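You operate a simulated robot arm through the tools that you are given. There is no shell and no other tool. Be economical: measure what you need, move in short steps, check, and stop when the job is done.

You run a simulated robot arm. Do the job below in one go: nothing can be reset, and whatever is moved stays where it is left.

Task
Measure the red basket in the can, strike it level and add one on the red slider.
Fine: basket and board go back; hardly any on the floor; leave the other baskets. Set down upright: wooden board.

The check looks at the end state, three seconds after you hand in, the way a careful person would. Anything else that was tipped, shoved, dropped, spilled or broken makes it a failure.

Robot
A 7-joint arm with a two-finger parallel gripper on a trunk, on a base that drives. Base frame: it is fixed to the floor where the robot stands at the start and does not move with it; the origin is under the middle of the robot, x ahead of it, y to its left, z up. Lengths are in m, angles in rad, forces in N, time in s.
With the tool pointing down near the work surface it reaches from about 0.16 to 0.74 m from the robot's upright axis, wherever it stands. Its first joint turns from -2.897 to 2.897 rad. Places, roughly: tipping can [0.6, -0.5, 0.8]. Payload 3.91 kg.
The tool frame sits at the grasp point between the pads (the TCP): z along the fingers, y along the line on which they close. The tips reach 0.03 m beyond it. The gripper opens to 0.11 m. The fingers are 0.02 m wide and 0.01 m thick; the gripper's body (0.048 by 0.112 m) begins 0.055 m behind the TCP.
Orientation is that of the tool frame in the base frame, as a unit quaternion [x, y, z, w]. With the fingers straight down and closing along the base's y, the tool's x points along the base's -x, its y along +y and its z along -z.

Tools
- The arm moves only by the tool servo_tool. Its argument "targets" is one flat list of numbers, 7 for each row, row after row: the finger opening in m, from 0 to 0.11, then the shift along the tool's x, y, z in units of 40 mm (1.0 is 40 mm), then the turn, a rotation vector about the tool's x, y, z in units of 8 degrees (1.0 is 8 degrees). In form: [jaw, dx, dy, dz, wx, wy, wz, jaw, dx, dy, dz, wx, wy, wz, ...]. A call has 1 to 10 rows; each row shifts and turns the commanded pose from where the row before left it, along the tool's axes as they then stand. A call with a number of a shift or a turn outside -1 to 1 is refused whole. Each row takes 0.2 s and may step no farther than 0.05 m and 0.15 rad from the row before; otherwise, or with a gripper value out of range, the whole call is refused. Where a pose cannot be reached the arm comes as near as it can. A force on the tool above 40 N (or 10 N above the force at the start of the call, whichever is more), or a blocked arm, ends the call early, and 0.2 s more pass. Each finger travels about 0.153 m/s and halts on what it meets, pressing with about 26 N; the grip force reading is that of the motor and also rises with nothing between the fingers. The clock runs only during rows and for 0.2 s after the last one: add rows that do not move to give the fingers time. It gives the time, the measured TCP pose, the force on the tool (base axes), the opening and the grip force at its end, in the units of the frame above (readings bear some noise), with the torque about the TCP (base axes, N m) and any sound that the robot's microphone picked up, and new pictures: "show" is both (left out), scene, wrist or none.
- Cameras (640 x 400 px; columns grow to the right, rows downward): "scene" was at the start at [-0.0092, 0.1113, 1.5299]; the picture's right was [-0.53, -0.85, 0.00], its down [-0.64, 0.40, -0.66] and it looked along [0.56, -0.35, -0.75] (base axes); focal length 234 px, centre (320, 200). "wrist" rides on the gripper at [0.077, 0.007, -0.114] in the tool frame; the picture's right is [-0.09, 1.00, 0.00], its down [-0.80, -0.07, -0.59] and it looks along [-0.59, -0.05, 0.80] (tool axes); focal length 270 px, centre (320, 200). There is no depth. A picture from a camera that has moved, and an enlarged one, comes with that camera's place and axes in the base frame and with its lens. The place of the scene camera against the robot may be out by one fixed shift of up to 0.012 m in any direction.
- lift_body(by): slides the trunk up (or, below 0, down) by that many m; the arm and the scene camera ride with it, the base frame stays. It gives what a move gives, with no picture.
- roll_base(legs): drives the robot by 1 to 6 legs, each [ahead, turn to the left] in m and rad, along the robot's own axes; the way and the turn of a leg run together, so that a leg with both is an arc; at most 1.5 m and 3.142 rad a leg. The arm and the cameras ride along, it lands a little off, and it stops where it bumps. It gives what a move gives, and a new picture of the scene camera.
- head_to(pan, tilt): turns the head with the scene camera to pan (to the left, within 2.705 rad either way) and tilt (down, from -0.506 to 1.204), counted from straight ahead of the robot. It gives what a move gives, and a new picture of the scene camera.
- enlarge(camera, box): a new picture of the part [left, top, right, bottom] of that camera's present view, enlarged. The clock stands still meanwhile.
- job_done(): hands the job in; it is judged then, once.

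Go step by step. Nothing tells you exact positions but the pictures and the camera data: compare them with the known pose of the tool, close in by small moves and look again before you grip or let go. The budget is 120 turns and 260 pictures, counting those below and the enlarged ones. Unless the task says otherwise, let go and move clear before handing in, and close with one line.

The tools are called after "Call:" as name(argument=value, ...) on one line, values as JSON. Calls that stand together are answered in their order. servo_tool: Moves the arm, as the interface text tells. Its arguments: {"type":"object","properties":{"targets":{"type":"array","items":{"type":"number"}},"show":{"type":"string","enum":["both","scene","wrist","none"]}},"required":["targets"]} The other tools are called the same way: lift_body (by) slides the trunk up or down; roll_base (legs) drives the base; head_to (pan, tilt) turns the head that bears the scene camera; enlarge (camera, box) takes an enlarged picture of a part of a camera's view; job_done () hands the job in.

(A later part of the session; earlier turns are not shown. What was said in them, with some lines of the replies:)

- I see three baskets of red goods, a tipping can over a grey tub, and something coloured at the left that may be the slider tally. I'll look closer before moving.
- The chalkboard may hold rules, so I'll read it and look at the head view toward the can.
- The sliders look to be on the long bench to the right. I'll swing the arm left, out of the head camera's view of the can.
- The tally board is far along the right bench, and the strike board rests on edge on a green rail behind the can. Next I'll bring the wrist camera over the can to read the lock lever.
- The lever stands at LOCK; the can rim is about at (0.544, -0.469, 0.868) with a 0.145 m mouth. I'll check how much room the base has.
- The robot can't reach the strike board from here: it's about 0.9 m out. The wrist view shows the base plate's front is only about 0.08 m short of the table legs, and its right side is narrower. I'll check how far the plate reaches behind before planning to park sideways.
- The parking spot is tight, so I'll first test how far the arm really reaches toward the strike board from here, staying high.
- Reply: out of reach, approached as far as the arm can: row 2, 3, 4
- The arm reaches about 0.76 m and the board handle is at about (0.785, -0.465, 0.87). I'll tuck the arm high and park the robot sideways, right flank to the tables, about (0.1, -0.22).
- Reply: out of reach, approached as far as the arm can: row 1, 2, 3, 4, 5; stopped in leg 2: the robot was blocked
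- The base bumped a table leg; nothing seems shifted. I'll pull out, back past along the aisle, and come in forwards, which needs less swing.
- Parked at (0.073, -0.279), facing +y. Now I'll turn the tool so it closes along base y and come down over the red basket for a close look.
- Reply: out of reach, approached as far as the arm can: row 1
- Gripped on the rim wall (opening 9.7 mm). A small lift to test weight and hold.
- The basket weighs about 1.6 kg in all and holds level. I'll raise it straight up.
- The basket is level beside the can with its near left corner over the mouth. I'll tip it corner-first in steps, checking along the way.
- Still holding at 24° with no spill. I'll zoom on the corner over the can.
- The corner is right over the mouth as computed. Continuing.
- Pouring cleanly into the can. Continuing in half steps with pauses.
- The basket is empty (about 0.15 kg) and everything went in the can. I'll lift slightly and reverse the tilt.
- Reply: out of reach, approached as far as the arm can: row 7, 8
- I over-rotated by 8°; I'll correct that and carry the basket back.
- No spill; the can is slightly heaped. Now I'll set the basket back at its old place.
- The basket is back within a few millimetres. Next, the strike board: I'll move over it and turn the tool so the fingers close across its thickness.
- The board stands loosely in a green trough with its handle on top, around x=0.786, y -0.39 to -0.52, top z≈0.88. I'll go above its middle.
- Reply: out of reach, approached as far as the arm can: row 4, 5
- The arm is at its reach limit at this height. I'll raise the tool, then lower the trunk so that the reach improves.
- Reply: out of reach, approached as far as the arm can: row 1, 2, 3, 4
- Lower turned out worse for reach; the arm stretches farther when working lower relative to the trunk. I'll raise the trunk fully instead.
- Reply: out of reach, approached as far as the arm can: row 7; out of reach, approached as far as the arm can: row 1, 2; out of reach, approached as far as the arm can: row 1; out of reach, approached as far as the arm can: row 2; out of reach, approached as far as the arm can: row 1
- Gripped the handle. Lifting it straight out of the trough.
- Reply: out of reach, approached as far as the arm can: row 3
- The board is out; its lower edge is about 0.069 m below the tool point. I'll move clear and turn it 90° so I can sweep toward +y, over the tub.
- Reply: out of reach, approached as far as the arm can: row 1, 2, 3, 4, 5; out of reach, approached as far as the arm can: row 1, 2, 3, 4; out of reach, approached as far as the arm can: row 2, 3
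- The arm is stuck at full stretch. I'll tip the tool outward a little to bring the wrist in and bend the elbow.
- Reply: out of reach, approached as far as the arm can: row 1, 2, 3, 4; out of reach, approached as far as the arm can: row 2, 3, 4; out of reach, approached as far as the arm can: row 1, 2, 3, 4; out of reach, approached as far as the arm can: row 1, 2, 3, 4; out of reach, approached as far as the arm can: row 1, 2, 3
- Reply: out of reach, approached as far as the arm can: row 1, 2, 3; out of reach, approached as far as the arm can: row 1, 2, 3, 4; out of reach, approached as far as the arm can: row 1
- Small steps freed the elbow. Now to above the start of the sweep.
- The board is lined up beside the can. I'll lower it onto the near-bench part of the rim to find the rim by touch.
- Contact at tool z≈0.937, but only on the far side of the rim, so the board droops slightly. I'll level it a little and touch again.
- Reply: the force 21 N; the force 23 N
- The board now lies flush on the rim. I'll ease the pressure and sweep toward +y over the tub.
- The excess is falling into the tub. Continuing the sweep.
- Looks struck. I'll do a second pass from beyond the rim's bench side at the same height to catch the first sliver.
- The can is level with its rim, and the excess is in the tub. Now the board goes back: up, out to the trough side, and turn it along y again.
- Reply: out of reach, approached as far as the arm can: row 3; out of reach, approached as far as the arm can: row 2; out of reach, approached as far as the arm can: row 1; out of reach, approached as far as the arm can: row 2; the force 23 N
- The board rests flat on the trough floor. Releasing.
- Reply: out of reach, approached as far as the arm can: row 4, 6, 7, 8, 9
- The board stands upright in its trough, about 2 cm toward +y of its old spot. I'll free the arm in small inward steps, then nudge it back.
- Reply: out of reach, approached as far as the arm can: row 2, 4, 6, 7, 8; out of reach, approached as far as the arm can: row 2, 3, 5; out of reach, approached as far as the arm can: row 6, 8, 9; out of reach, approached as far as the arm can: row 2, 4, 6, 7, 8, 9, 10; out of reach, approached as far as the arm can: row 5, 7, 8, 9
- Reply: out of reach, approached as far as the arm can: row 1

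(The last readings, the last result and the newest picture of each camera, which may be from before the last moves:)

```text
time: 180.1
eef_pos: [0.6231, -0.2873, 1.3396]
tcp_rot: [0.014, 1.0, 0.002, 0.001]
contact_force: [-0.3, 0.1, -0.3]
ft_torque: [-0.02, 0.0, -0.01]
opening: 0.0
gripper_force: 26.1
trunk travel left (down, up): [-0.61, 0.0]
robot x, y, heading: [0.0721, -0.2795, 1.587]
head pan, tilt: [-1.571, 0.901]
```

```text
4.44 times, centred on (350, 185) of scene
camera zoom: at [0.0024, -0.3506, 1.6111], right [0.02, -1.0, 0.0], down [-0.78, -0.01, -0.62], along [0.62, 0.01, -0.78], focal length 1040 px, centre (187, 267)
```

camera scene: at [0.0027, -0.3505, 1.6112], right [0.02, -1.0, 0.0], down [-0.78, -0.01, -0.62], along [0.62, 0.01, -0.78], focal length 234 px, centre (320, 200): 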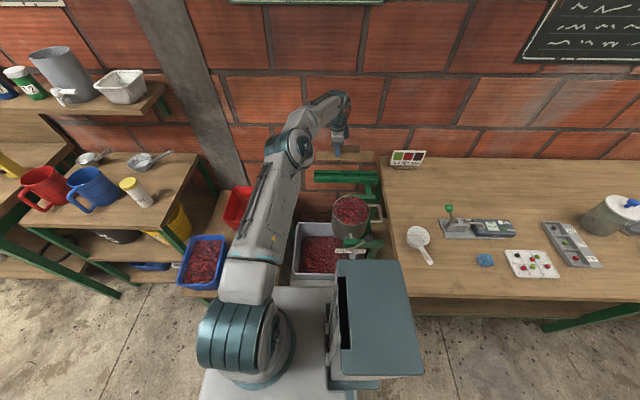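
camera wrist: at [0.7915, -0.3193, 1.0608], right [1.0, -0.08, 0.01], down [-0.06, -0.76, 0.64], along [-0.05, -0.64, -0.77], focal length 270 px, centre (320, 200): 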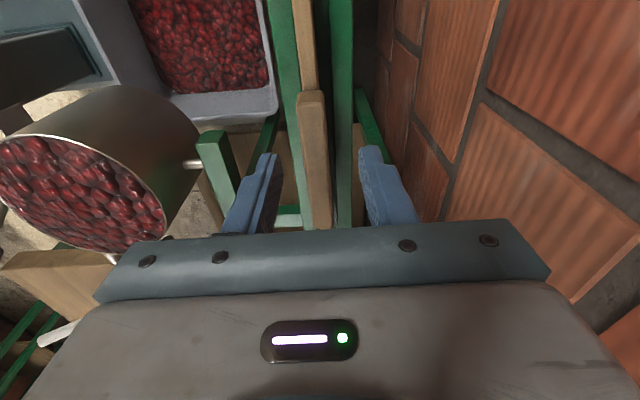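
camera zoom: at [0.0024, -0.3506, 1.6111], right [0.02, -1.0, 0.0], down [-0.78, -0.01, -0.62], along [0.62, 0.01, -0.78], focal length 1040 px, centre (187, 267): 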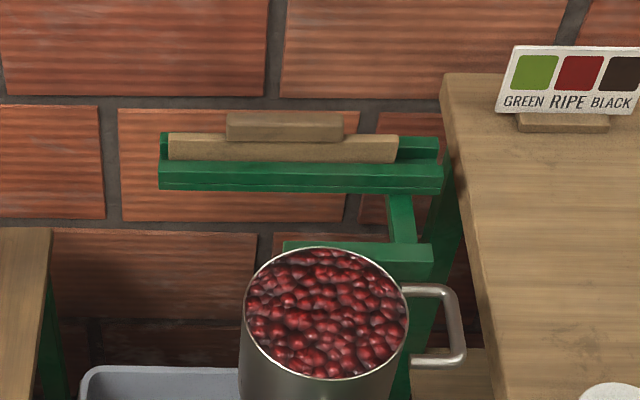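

The board stands upright and fully inside its trough, so I'll leave it. Now to the slider plate: retrace the parking path and back along the bench.

Call:
roll_base(legs=[[-0.383, -0.479], [-0.383, 0.48], [-0.75, 0]])

Call:
enlarge(camera="scene", box=[230, 120, 430, 240])

```text
time: 188.2
eef_pos: [0.4601, -1.7812, 1.3378]
tcp_rot: [0.02, 1.0, 0.002, 0.0]
contact_force: [0.3, 0.1, -0.5]
ft_torque: [0.02, 0.02, -0.03]
opening: 0.0
gripper_force: 26.3
trunk travel left (down, up): [-0.61, 0.0]
robot x, y, heading: [-0.0913, -1.762, 1.575]
head pan, tilt: [-1.571, 0.901]
camera scene: at [-0.1621, -1.8356, 1.6111], right [0.01, -1.0, 0.0], down [-0.78, 0.0, -0.62], along [0.62, 0.0, -0.78], focal length 234 px, centre (320, 200)
```

scene: 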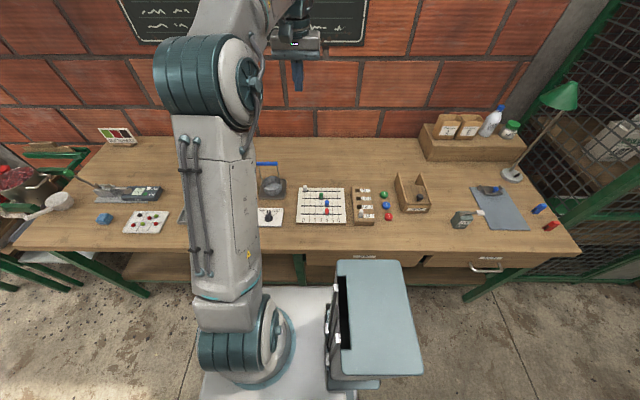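

```text
3.20 times, centred on (330, 180) of scene
camera zoom: at [-0.1621, -1.8356, 1.6111], right [0.01, -1.0, 0.0], down [-0.78, 0.0, -0.62], along [0.62, 0.0, -0.78], focal length 748 px, centre (288, 264)
```

zoom: 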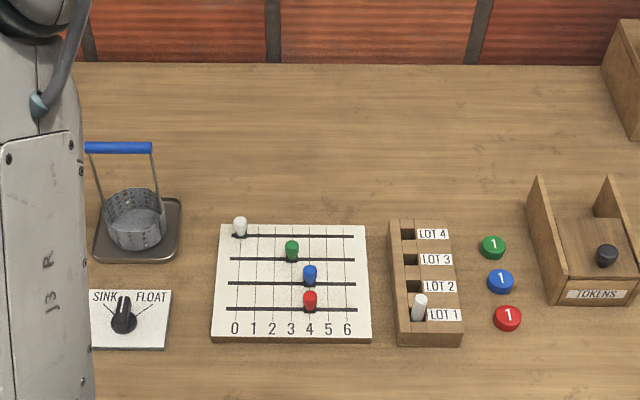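

The red slider stands at 4; it must go to 5, about 25 mm toward -y. I'll bring the open gripper down above its knob.

Call:
servo_tool(targets=[0.04, 0.09, -0.21, 0.95, 0, 0, 0, 0.04, 0.09, -0.21, 0.95, 0, 0, 0, 0.04, 0.09, -0.21, 0.95, 0, 0, 0, 0.04, 0.09, -0.21, 0.95, 0, 0, 0, 0.04, 0.09, -0.21, 0.95, 0, 0, 0, 0.04, 0.09, -0.21, 0.95, 0, 0, 0, 0.04, 0.09, -0.21, 0.95, 0, 0, 0, 0.04, 0.09, -0.21, 0.95, 0, 0, 0, 0.04, 0.09, -0.21, 0.95, 0, 0, 0, 0.04, 0.09, -0.21, 0.95, 0, 0, 0], show="both")

Call:
enlarge(camera="wrist", box=[220, 60, 420, 230])

```text
time: 190.4
eef_pos: [0.4207, -1.8628, 0.957]
tcp_rot: [0.02, 1.0, 0.001, -0.001]
contact_force: [0.5, -0.1, 1.1]
ft_torque: [-0.02, 0.02, 0.02]
opening: 0.0398
gripper_force: 0.0
trunk travel left (down, up): [-0.61, 0.0]
robot x, y, heading: [-0.088, -1.7639, 1.576]
head pan, tilt: [-1.571, 0.901]
camera scene: at [-0.1615, -1.8355, 1.6112], right [0.01, -1.0, 0.0], down [-0.78, 0.0, -0.62], along [0.62, 0.0, -0.78], focal length 234 px, centre (320, 200)
camera wrist: at [0.345, -1.8534, 1.072], right [0.13, 0.99, 0.0], down [0.8, -0.11, 0.59], along [0.59, -0.07, -0.8], focal length 270 px, centre (320, 200)
```

scene: 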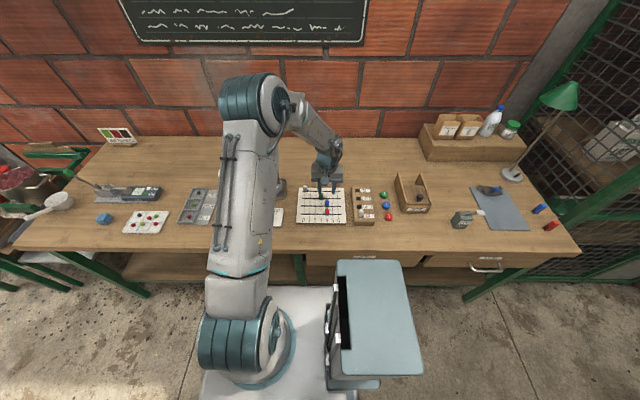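
wrist: 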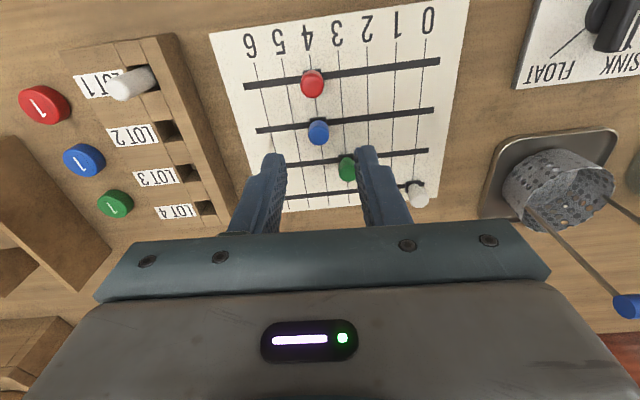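

```text
2.35 times, centred on (320, 145) of wrist
camera zoom: at [0.345, -1.8534, 1.072], right [0.13, 0.99, 0.0], down [0.8, -0.11, 0.59], along [0.59, -0.07, -0.8], focal length 636 px, centre (320, 329)
```

zoom: 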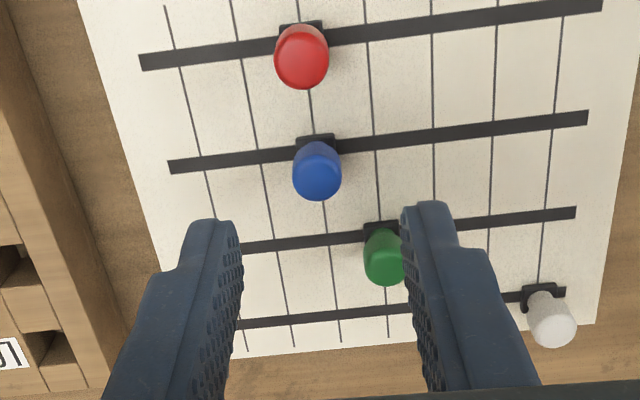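

Call:
servo_tool(targets=[0.04, 0.3, -0.02, 0.5, 0, 0, 0, 0.04, 0.32, -0.02, 0.5, 0, 0, 0, 0.04, 0, 0, 0.3, 0, 0, 0, 0.04, 0, 0, 0, 0, 0, 0], show="wrist")

Call:
enlarge(camera="scene", box=[280, 160, 370, 240])

```text
time: 191.4
eef_pos: [0.3943, -1.8635, 0.9055]
tcp_rot: [0.02, 1.0, 0.001, 0.001]
contact_force: [1.0, 0.6, 0.3]
ft_torque: [-0.02, -0.01, 0.0]
opening: 0.04
gripper_force: 0.1
trunk travel left (down, up): [-0.61, 0.0]
robot x, y, heading: [-0.0909, -1.7659, 1.574]
head pan, tilt: [-1.571, 0.901]
camera wrist: at [0.3194, -1.8536, 1.0199], right [0.13, 0.99, 0.0], down [0.8, -0.1, 0.59], along [0.59, -0.07, -0.8], focal length 270 px, centre (320, 200)
```

wrist: 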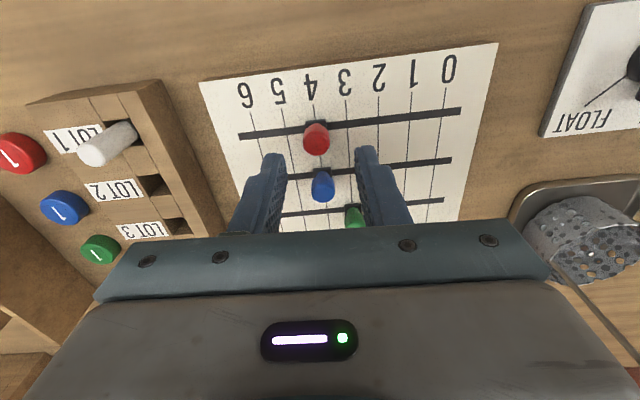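

```text
5.00 times, centred on (325, 200) of scene
camera zoom: at [-0.1621, -1.8352, 1.6111], right [0.01, -1.0, 0.0], down [-0.78, 0.0, -0.62], along [0.62, 0.0, -0.78], focal length 1170 px, centre (295, 200)
```

zoom: 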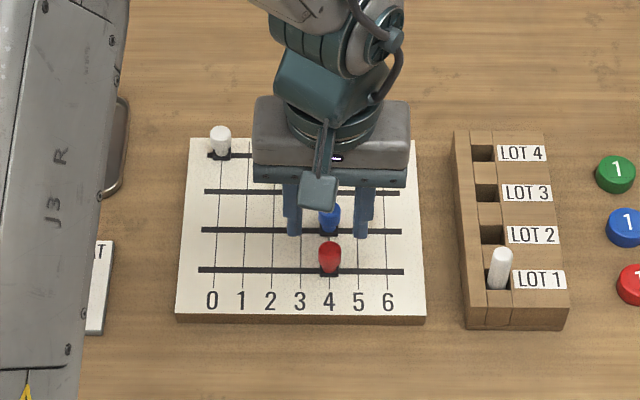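

Call:
servo_tool(targets=[0.04, 0, -0.03, 0.4, 0, 0, 0, 0.04, 0, 0, 0.4, 0, 0, 0, 0.04, 0, 0, 0.28, 0, 0, 0, 0.04, 0, 0, 0, 0, 0, 0], show="wrist")

Call:
enlarge(camera="scene", box=[280, 160, 370, 240])

```text
time: 192.4
eef_pos: [0.3954, -1.8652, 0.8629]
tcp_rot: [0.019, 1.0, 0.003, 0.001]
contact_force: [0.4, 0.2, -0.9]
ft_torque: [0.01, -0.02, 0.01]
opening: 0.04
gripper_force: 0.1
trunk travel left (down, up): [-0.61, 0.0]
robot x, y, heading: [-0.0909, -1.7655, 1.576]
head pan, tilt: [-1.571, 0.901]
camera wrist: at [0.3193, -1.8545, 0.9773], right [0.13, 0.99, 0.0], down [0.8, -0.1, 0.59], along [0.59, -0.07, -0.8], focal length 270 px, centre (320, 200)
```

wrist: 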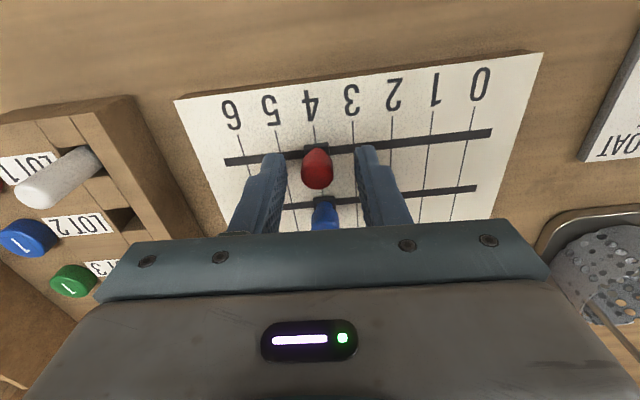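

```text
5.00 times, centred on (325, 200) of scene
camera zoom: at [-0.1621, -1.8352, 1.6111], right [0.01, -1.0, 0.0], down [-0.78, 0.0, -0.62], along [0.62, 0.0, -0.78], focal length 1170 px, centre (295, 200)
```

zoom: 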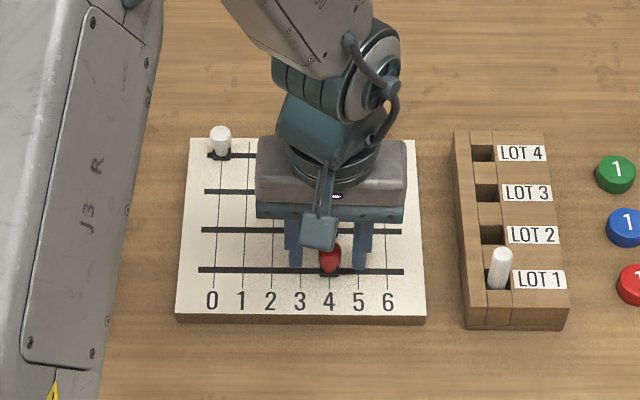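

Call:
servo_tool(targets=[0.04, 0, 0, 0.2, 0, 0, 0, 0.03, 0, 0, 0, 0, 0, 0, 0.015, 0, 0, 0, 0, 0, 0, 0.0, 0, 0, 0, 0, 0, 0, 0.0, 0, 0, 0, 0, 0, 0], show="wrist")

```text
time: 193.6
eef_pos: [0.3953, -1.8638, 0.8537]
tcp_rot: [0.021, 1.0, 0.002, 0.002]
contact_force: [-0.1, -0.8, -0.2]
ft_torque: [-0.02, -0.12, -0.03]
opening: 0.0173
gripper_force: 45.3
trunk travel left (down, up): [-0.61, 0.0]
robot x, y, heading: [-0.0885, -1.764, 1.579]
head pan, tilt: [-1.571, 0.901]
camera wrist: at [0.319, -1.8545, 0.9694], right [0.13, 0.99, 0.0], down [0.8, -0.1, 0.6], along [0.59, -0.07, -0.8], focal length 270 px, centre (320, 200)
```

wrist: 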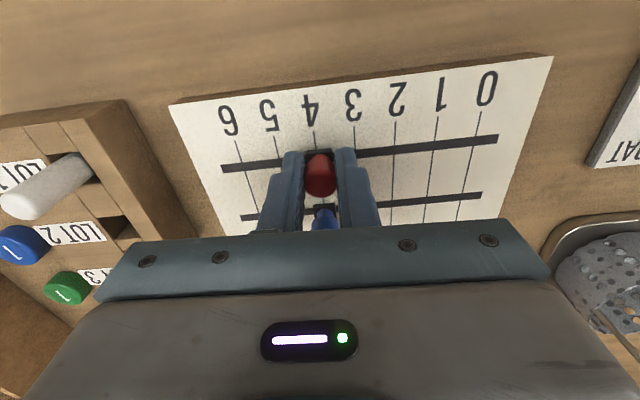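

Call:
servo_tool(targets=[0, 0, -0.2, 0, 0, 0, 0, 0, 0, -0.2, 0, 0, 0, 0, 0, 0, -0.215, 0, 0, 0, 0, 0, 0, 0, 0, 0, 0, 0], show="none")

Call:
enlarge(camera="wrist", box=[210, 60, 430, 240])

Call:
enlarge(camera="scene", box=[295, 180, 355, 230])

```text
time: 194.6
eef_pos: [0.395, -1.8881, 0.8546]
tcp_rot: [0.02, 1.0, 0.001, 0.001]
contact_force: [7.3, -1.0, -1.7]
ft_torque: [-0.03, -0.29, 0.0]
opening: 0.0173
gripper_force: 45.1
trunk travel left (down, up): [-0.61, 0.0]
robot x, y, heading: [-0.0906, -1.7627, 1.576]
head pan, tilt: [-1.571, 0.901]
```

```text
2.22 times, centred on (320, 150) of wrist
camera zoom: at [0.3187, -1.8788, 0.9693], right [0.13, 0.99, 0.0], down [0.8, -0.1, 0.6], along [0.59, -0.07, -0.8], focal length 601 px, centre (320, 311)
```

zoom: 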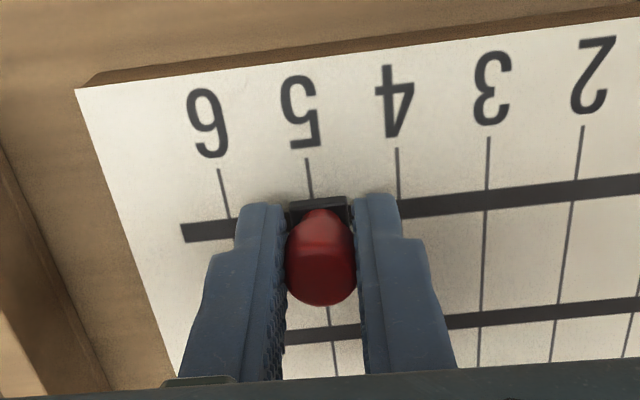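

```text
8.00 times, centred on (325, 205) of scene
camera zoom: at [-0.161, -1.8353, 1.6112], right [0.01, -1.0, 0.0], down [-0.78, 0.0, -0.62], along [0.62, 0.0, -0.78], focal length 1871 px, centre (280, 160)
```

zoom: 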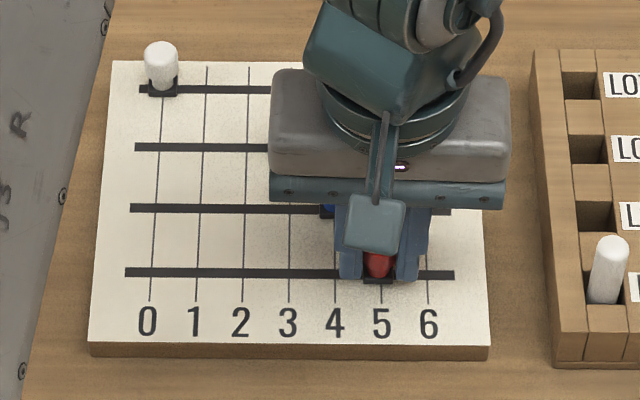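

Call:
servo_tool(targets=[0, 0, -0.05, 0, 0, 0, 0, 0, 0, 0, 0, 0, 0, 0], show="none")

Call:
enlarge(camera="wrist", box=[260, 80, 380, 180])

Call:
enlarge(camera="scene", box=[315, 200, 345, 225])

```text
time: 195.2
eef_pos: [0.3942, -1.8896, 0.8545]
tcp_rot: [0.02, 1.0, 0.001, 0.0]
contact_force: [8.0, 0.0, 3.5]
ft_torque: [-0.03, 0.03, 0.02]
opening: 0.0172
gripper_force: 45.0
trunk travel left (down, up): [-0.61, 0.0]
robot x, y, heading: [-0.0878, -1.7662, 1.573]
head pan, tilt: [-1.571, 0.901]
```

```text
4.00 times, centred on (320, 130) of wrist
camera zoom: at [0.3187, -1.8804, 0.9693], right [0.13, 0.99, 0.0], down [0.8, -0.1, 0.6], along [0.59, -0.07, -0.8], focal length 1081 px, centre (320, 480)
```

zoom: 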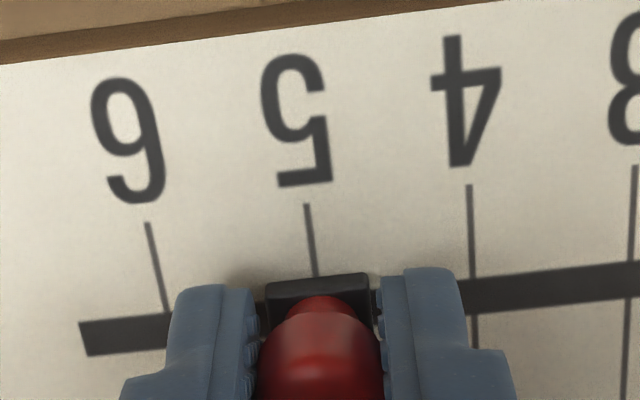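

```text
16.00 times, centred on (330, 212) of scene
camera zoom: at [-0.1612, -1.8351, 1.6113], right [0.01, -1.0, 0.0], down [-0.78, 0.0, -0.62], along [0.62, 0.0, -0.78], focal length 3743 px, centre (160, 0)
```

zoom: 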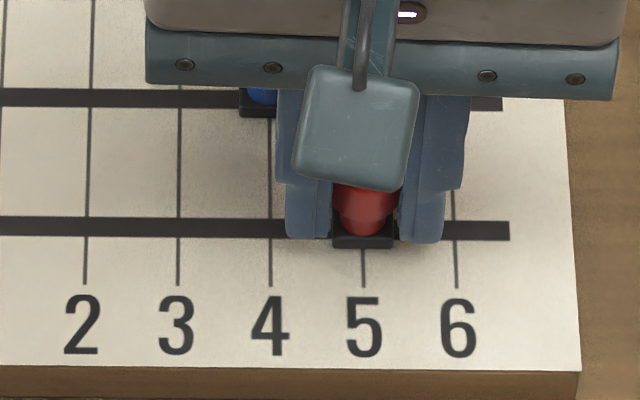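

The slider base sits exactly on 5. Releasing and rising clear.

Call:
servo_tool(targets=[0.02, 0, 0, 0, 0, 0, 0, 0.04, 0, 0, 0, 0, 0, 0, 0.04, 0, 0, 0, 0, 0, 0, 0.04, 0, 0, -0.5, 0, 0, 0, 0.04, 0, 0, -0.9, 0, 0, 0, 0.04, 0, 0, -0.9, 0, 0, 0, 0.04, 0, 0, -0.9, 0, 0, 0, 0.04, 0, 0, -0.9, 0, 0, 0, 0.04, 0.5, 0, -0.9, 0, 0, 0, 0.04, 0.5, 0, -0.9, 0, 0, 0], show="none")

Call:
enlarge(camera="scene", box=[280, 170, 400, 240])

Call:
head_to(pan=-0.6, tilt=0.6)

Call:
enlarge(camera="scene", box=[200, 120, 440, 300])

```text
time: 197.4
eef_pos: [0.353, -1.8887, 1.0921]
tcp_rot: [0.02, 1.0, 0.002, 0.0]
contact_force: [-1.3, -0.4, -0.4]
ft_torque: [-0.02, 0.01, -0.01]
opening: 0.0398
gripper_force: 0.1
trunk travel left (down, up): [-0.61, 0.0]
robot x, y, heading: [-0.0869, -1.7635, 1.576]
head pan, tilt: [-1.571, 0.901]
```

```text
5.33 times, centred on (340, 205) of scene
camera zoom: at [-0.1633, -1.8351, 1.611], right [0.01, -1.0, 0.0], down [-0.78, 0.0, -0.62], along [0.62, 0.0, -0.78], focal length 1248 px, centre (213, 173)
```

zoom: 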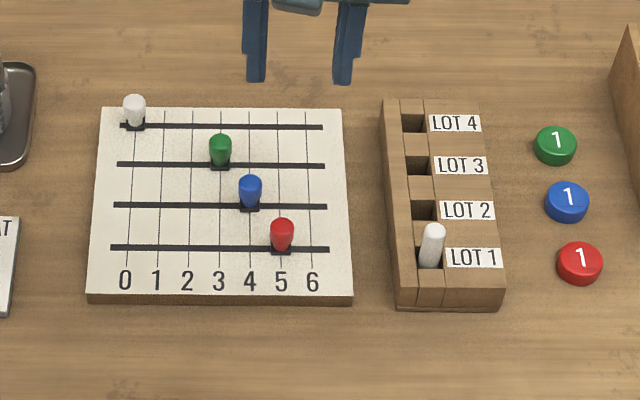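

```text
time: 198.7
eef_pos: [0.3552, -1.8888, 1.0911]
tcp_rot: [0.02, 1.0, 0.002, 0.001]
contact_force: [0.2, -0.1, -0.3]
ft_torque: [-0.03, 0.03, 0.03]
opening: 0.0399
gripper_force: 0.0
trunk travel left (down, up): [-0.61, 0.0]
robot x, y, heading: [-0.0914, -1.7614, 1.581]
head pan, tilt: [-0.6, 0.6]
camera scene: at [-0.1879, -1.7624, 1.6359], right [0.83, -0.56, 0.0], down [-0.32, -0.47, -0.82], along [0.46, 0.68, -0.57], focal length 234 px, centre (320, 200)
```

scene: 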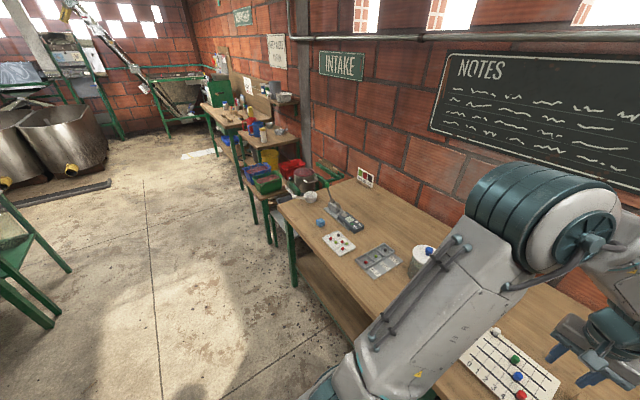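

```text
2.22 times, centred on (320, 210) of scene
camera zoom: at [-0.1879, -1.7624, 1.6359], right [0.83, -0.56, 0.0], down [-0.32, -0.47, -0.82], along [0.46, 0.68, -0.57], focal length 520 px, centre (320, 178)
```

zoom: 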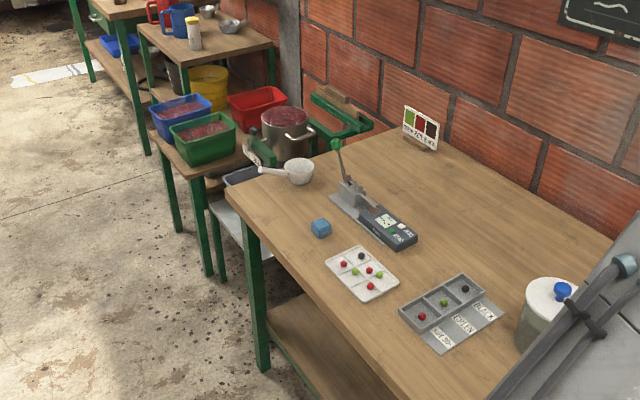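

Everything checks out: the red slider is at 5 with the others untouched. The red basket and strike board are back, the can is level and locked, and the floor is clean, so I'm handing in.

Call:
job_done()

```text
The job is handed in.
```

I poured the red basket into the can, struck it level into the tub and moved the red slider from 4 to 5. The basket is back within millimetres, and the board stands upright in its trough about 2 cm from its old spot.
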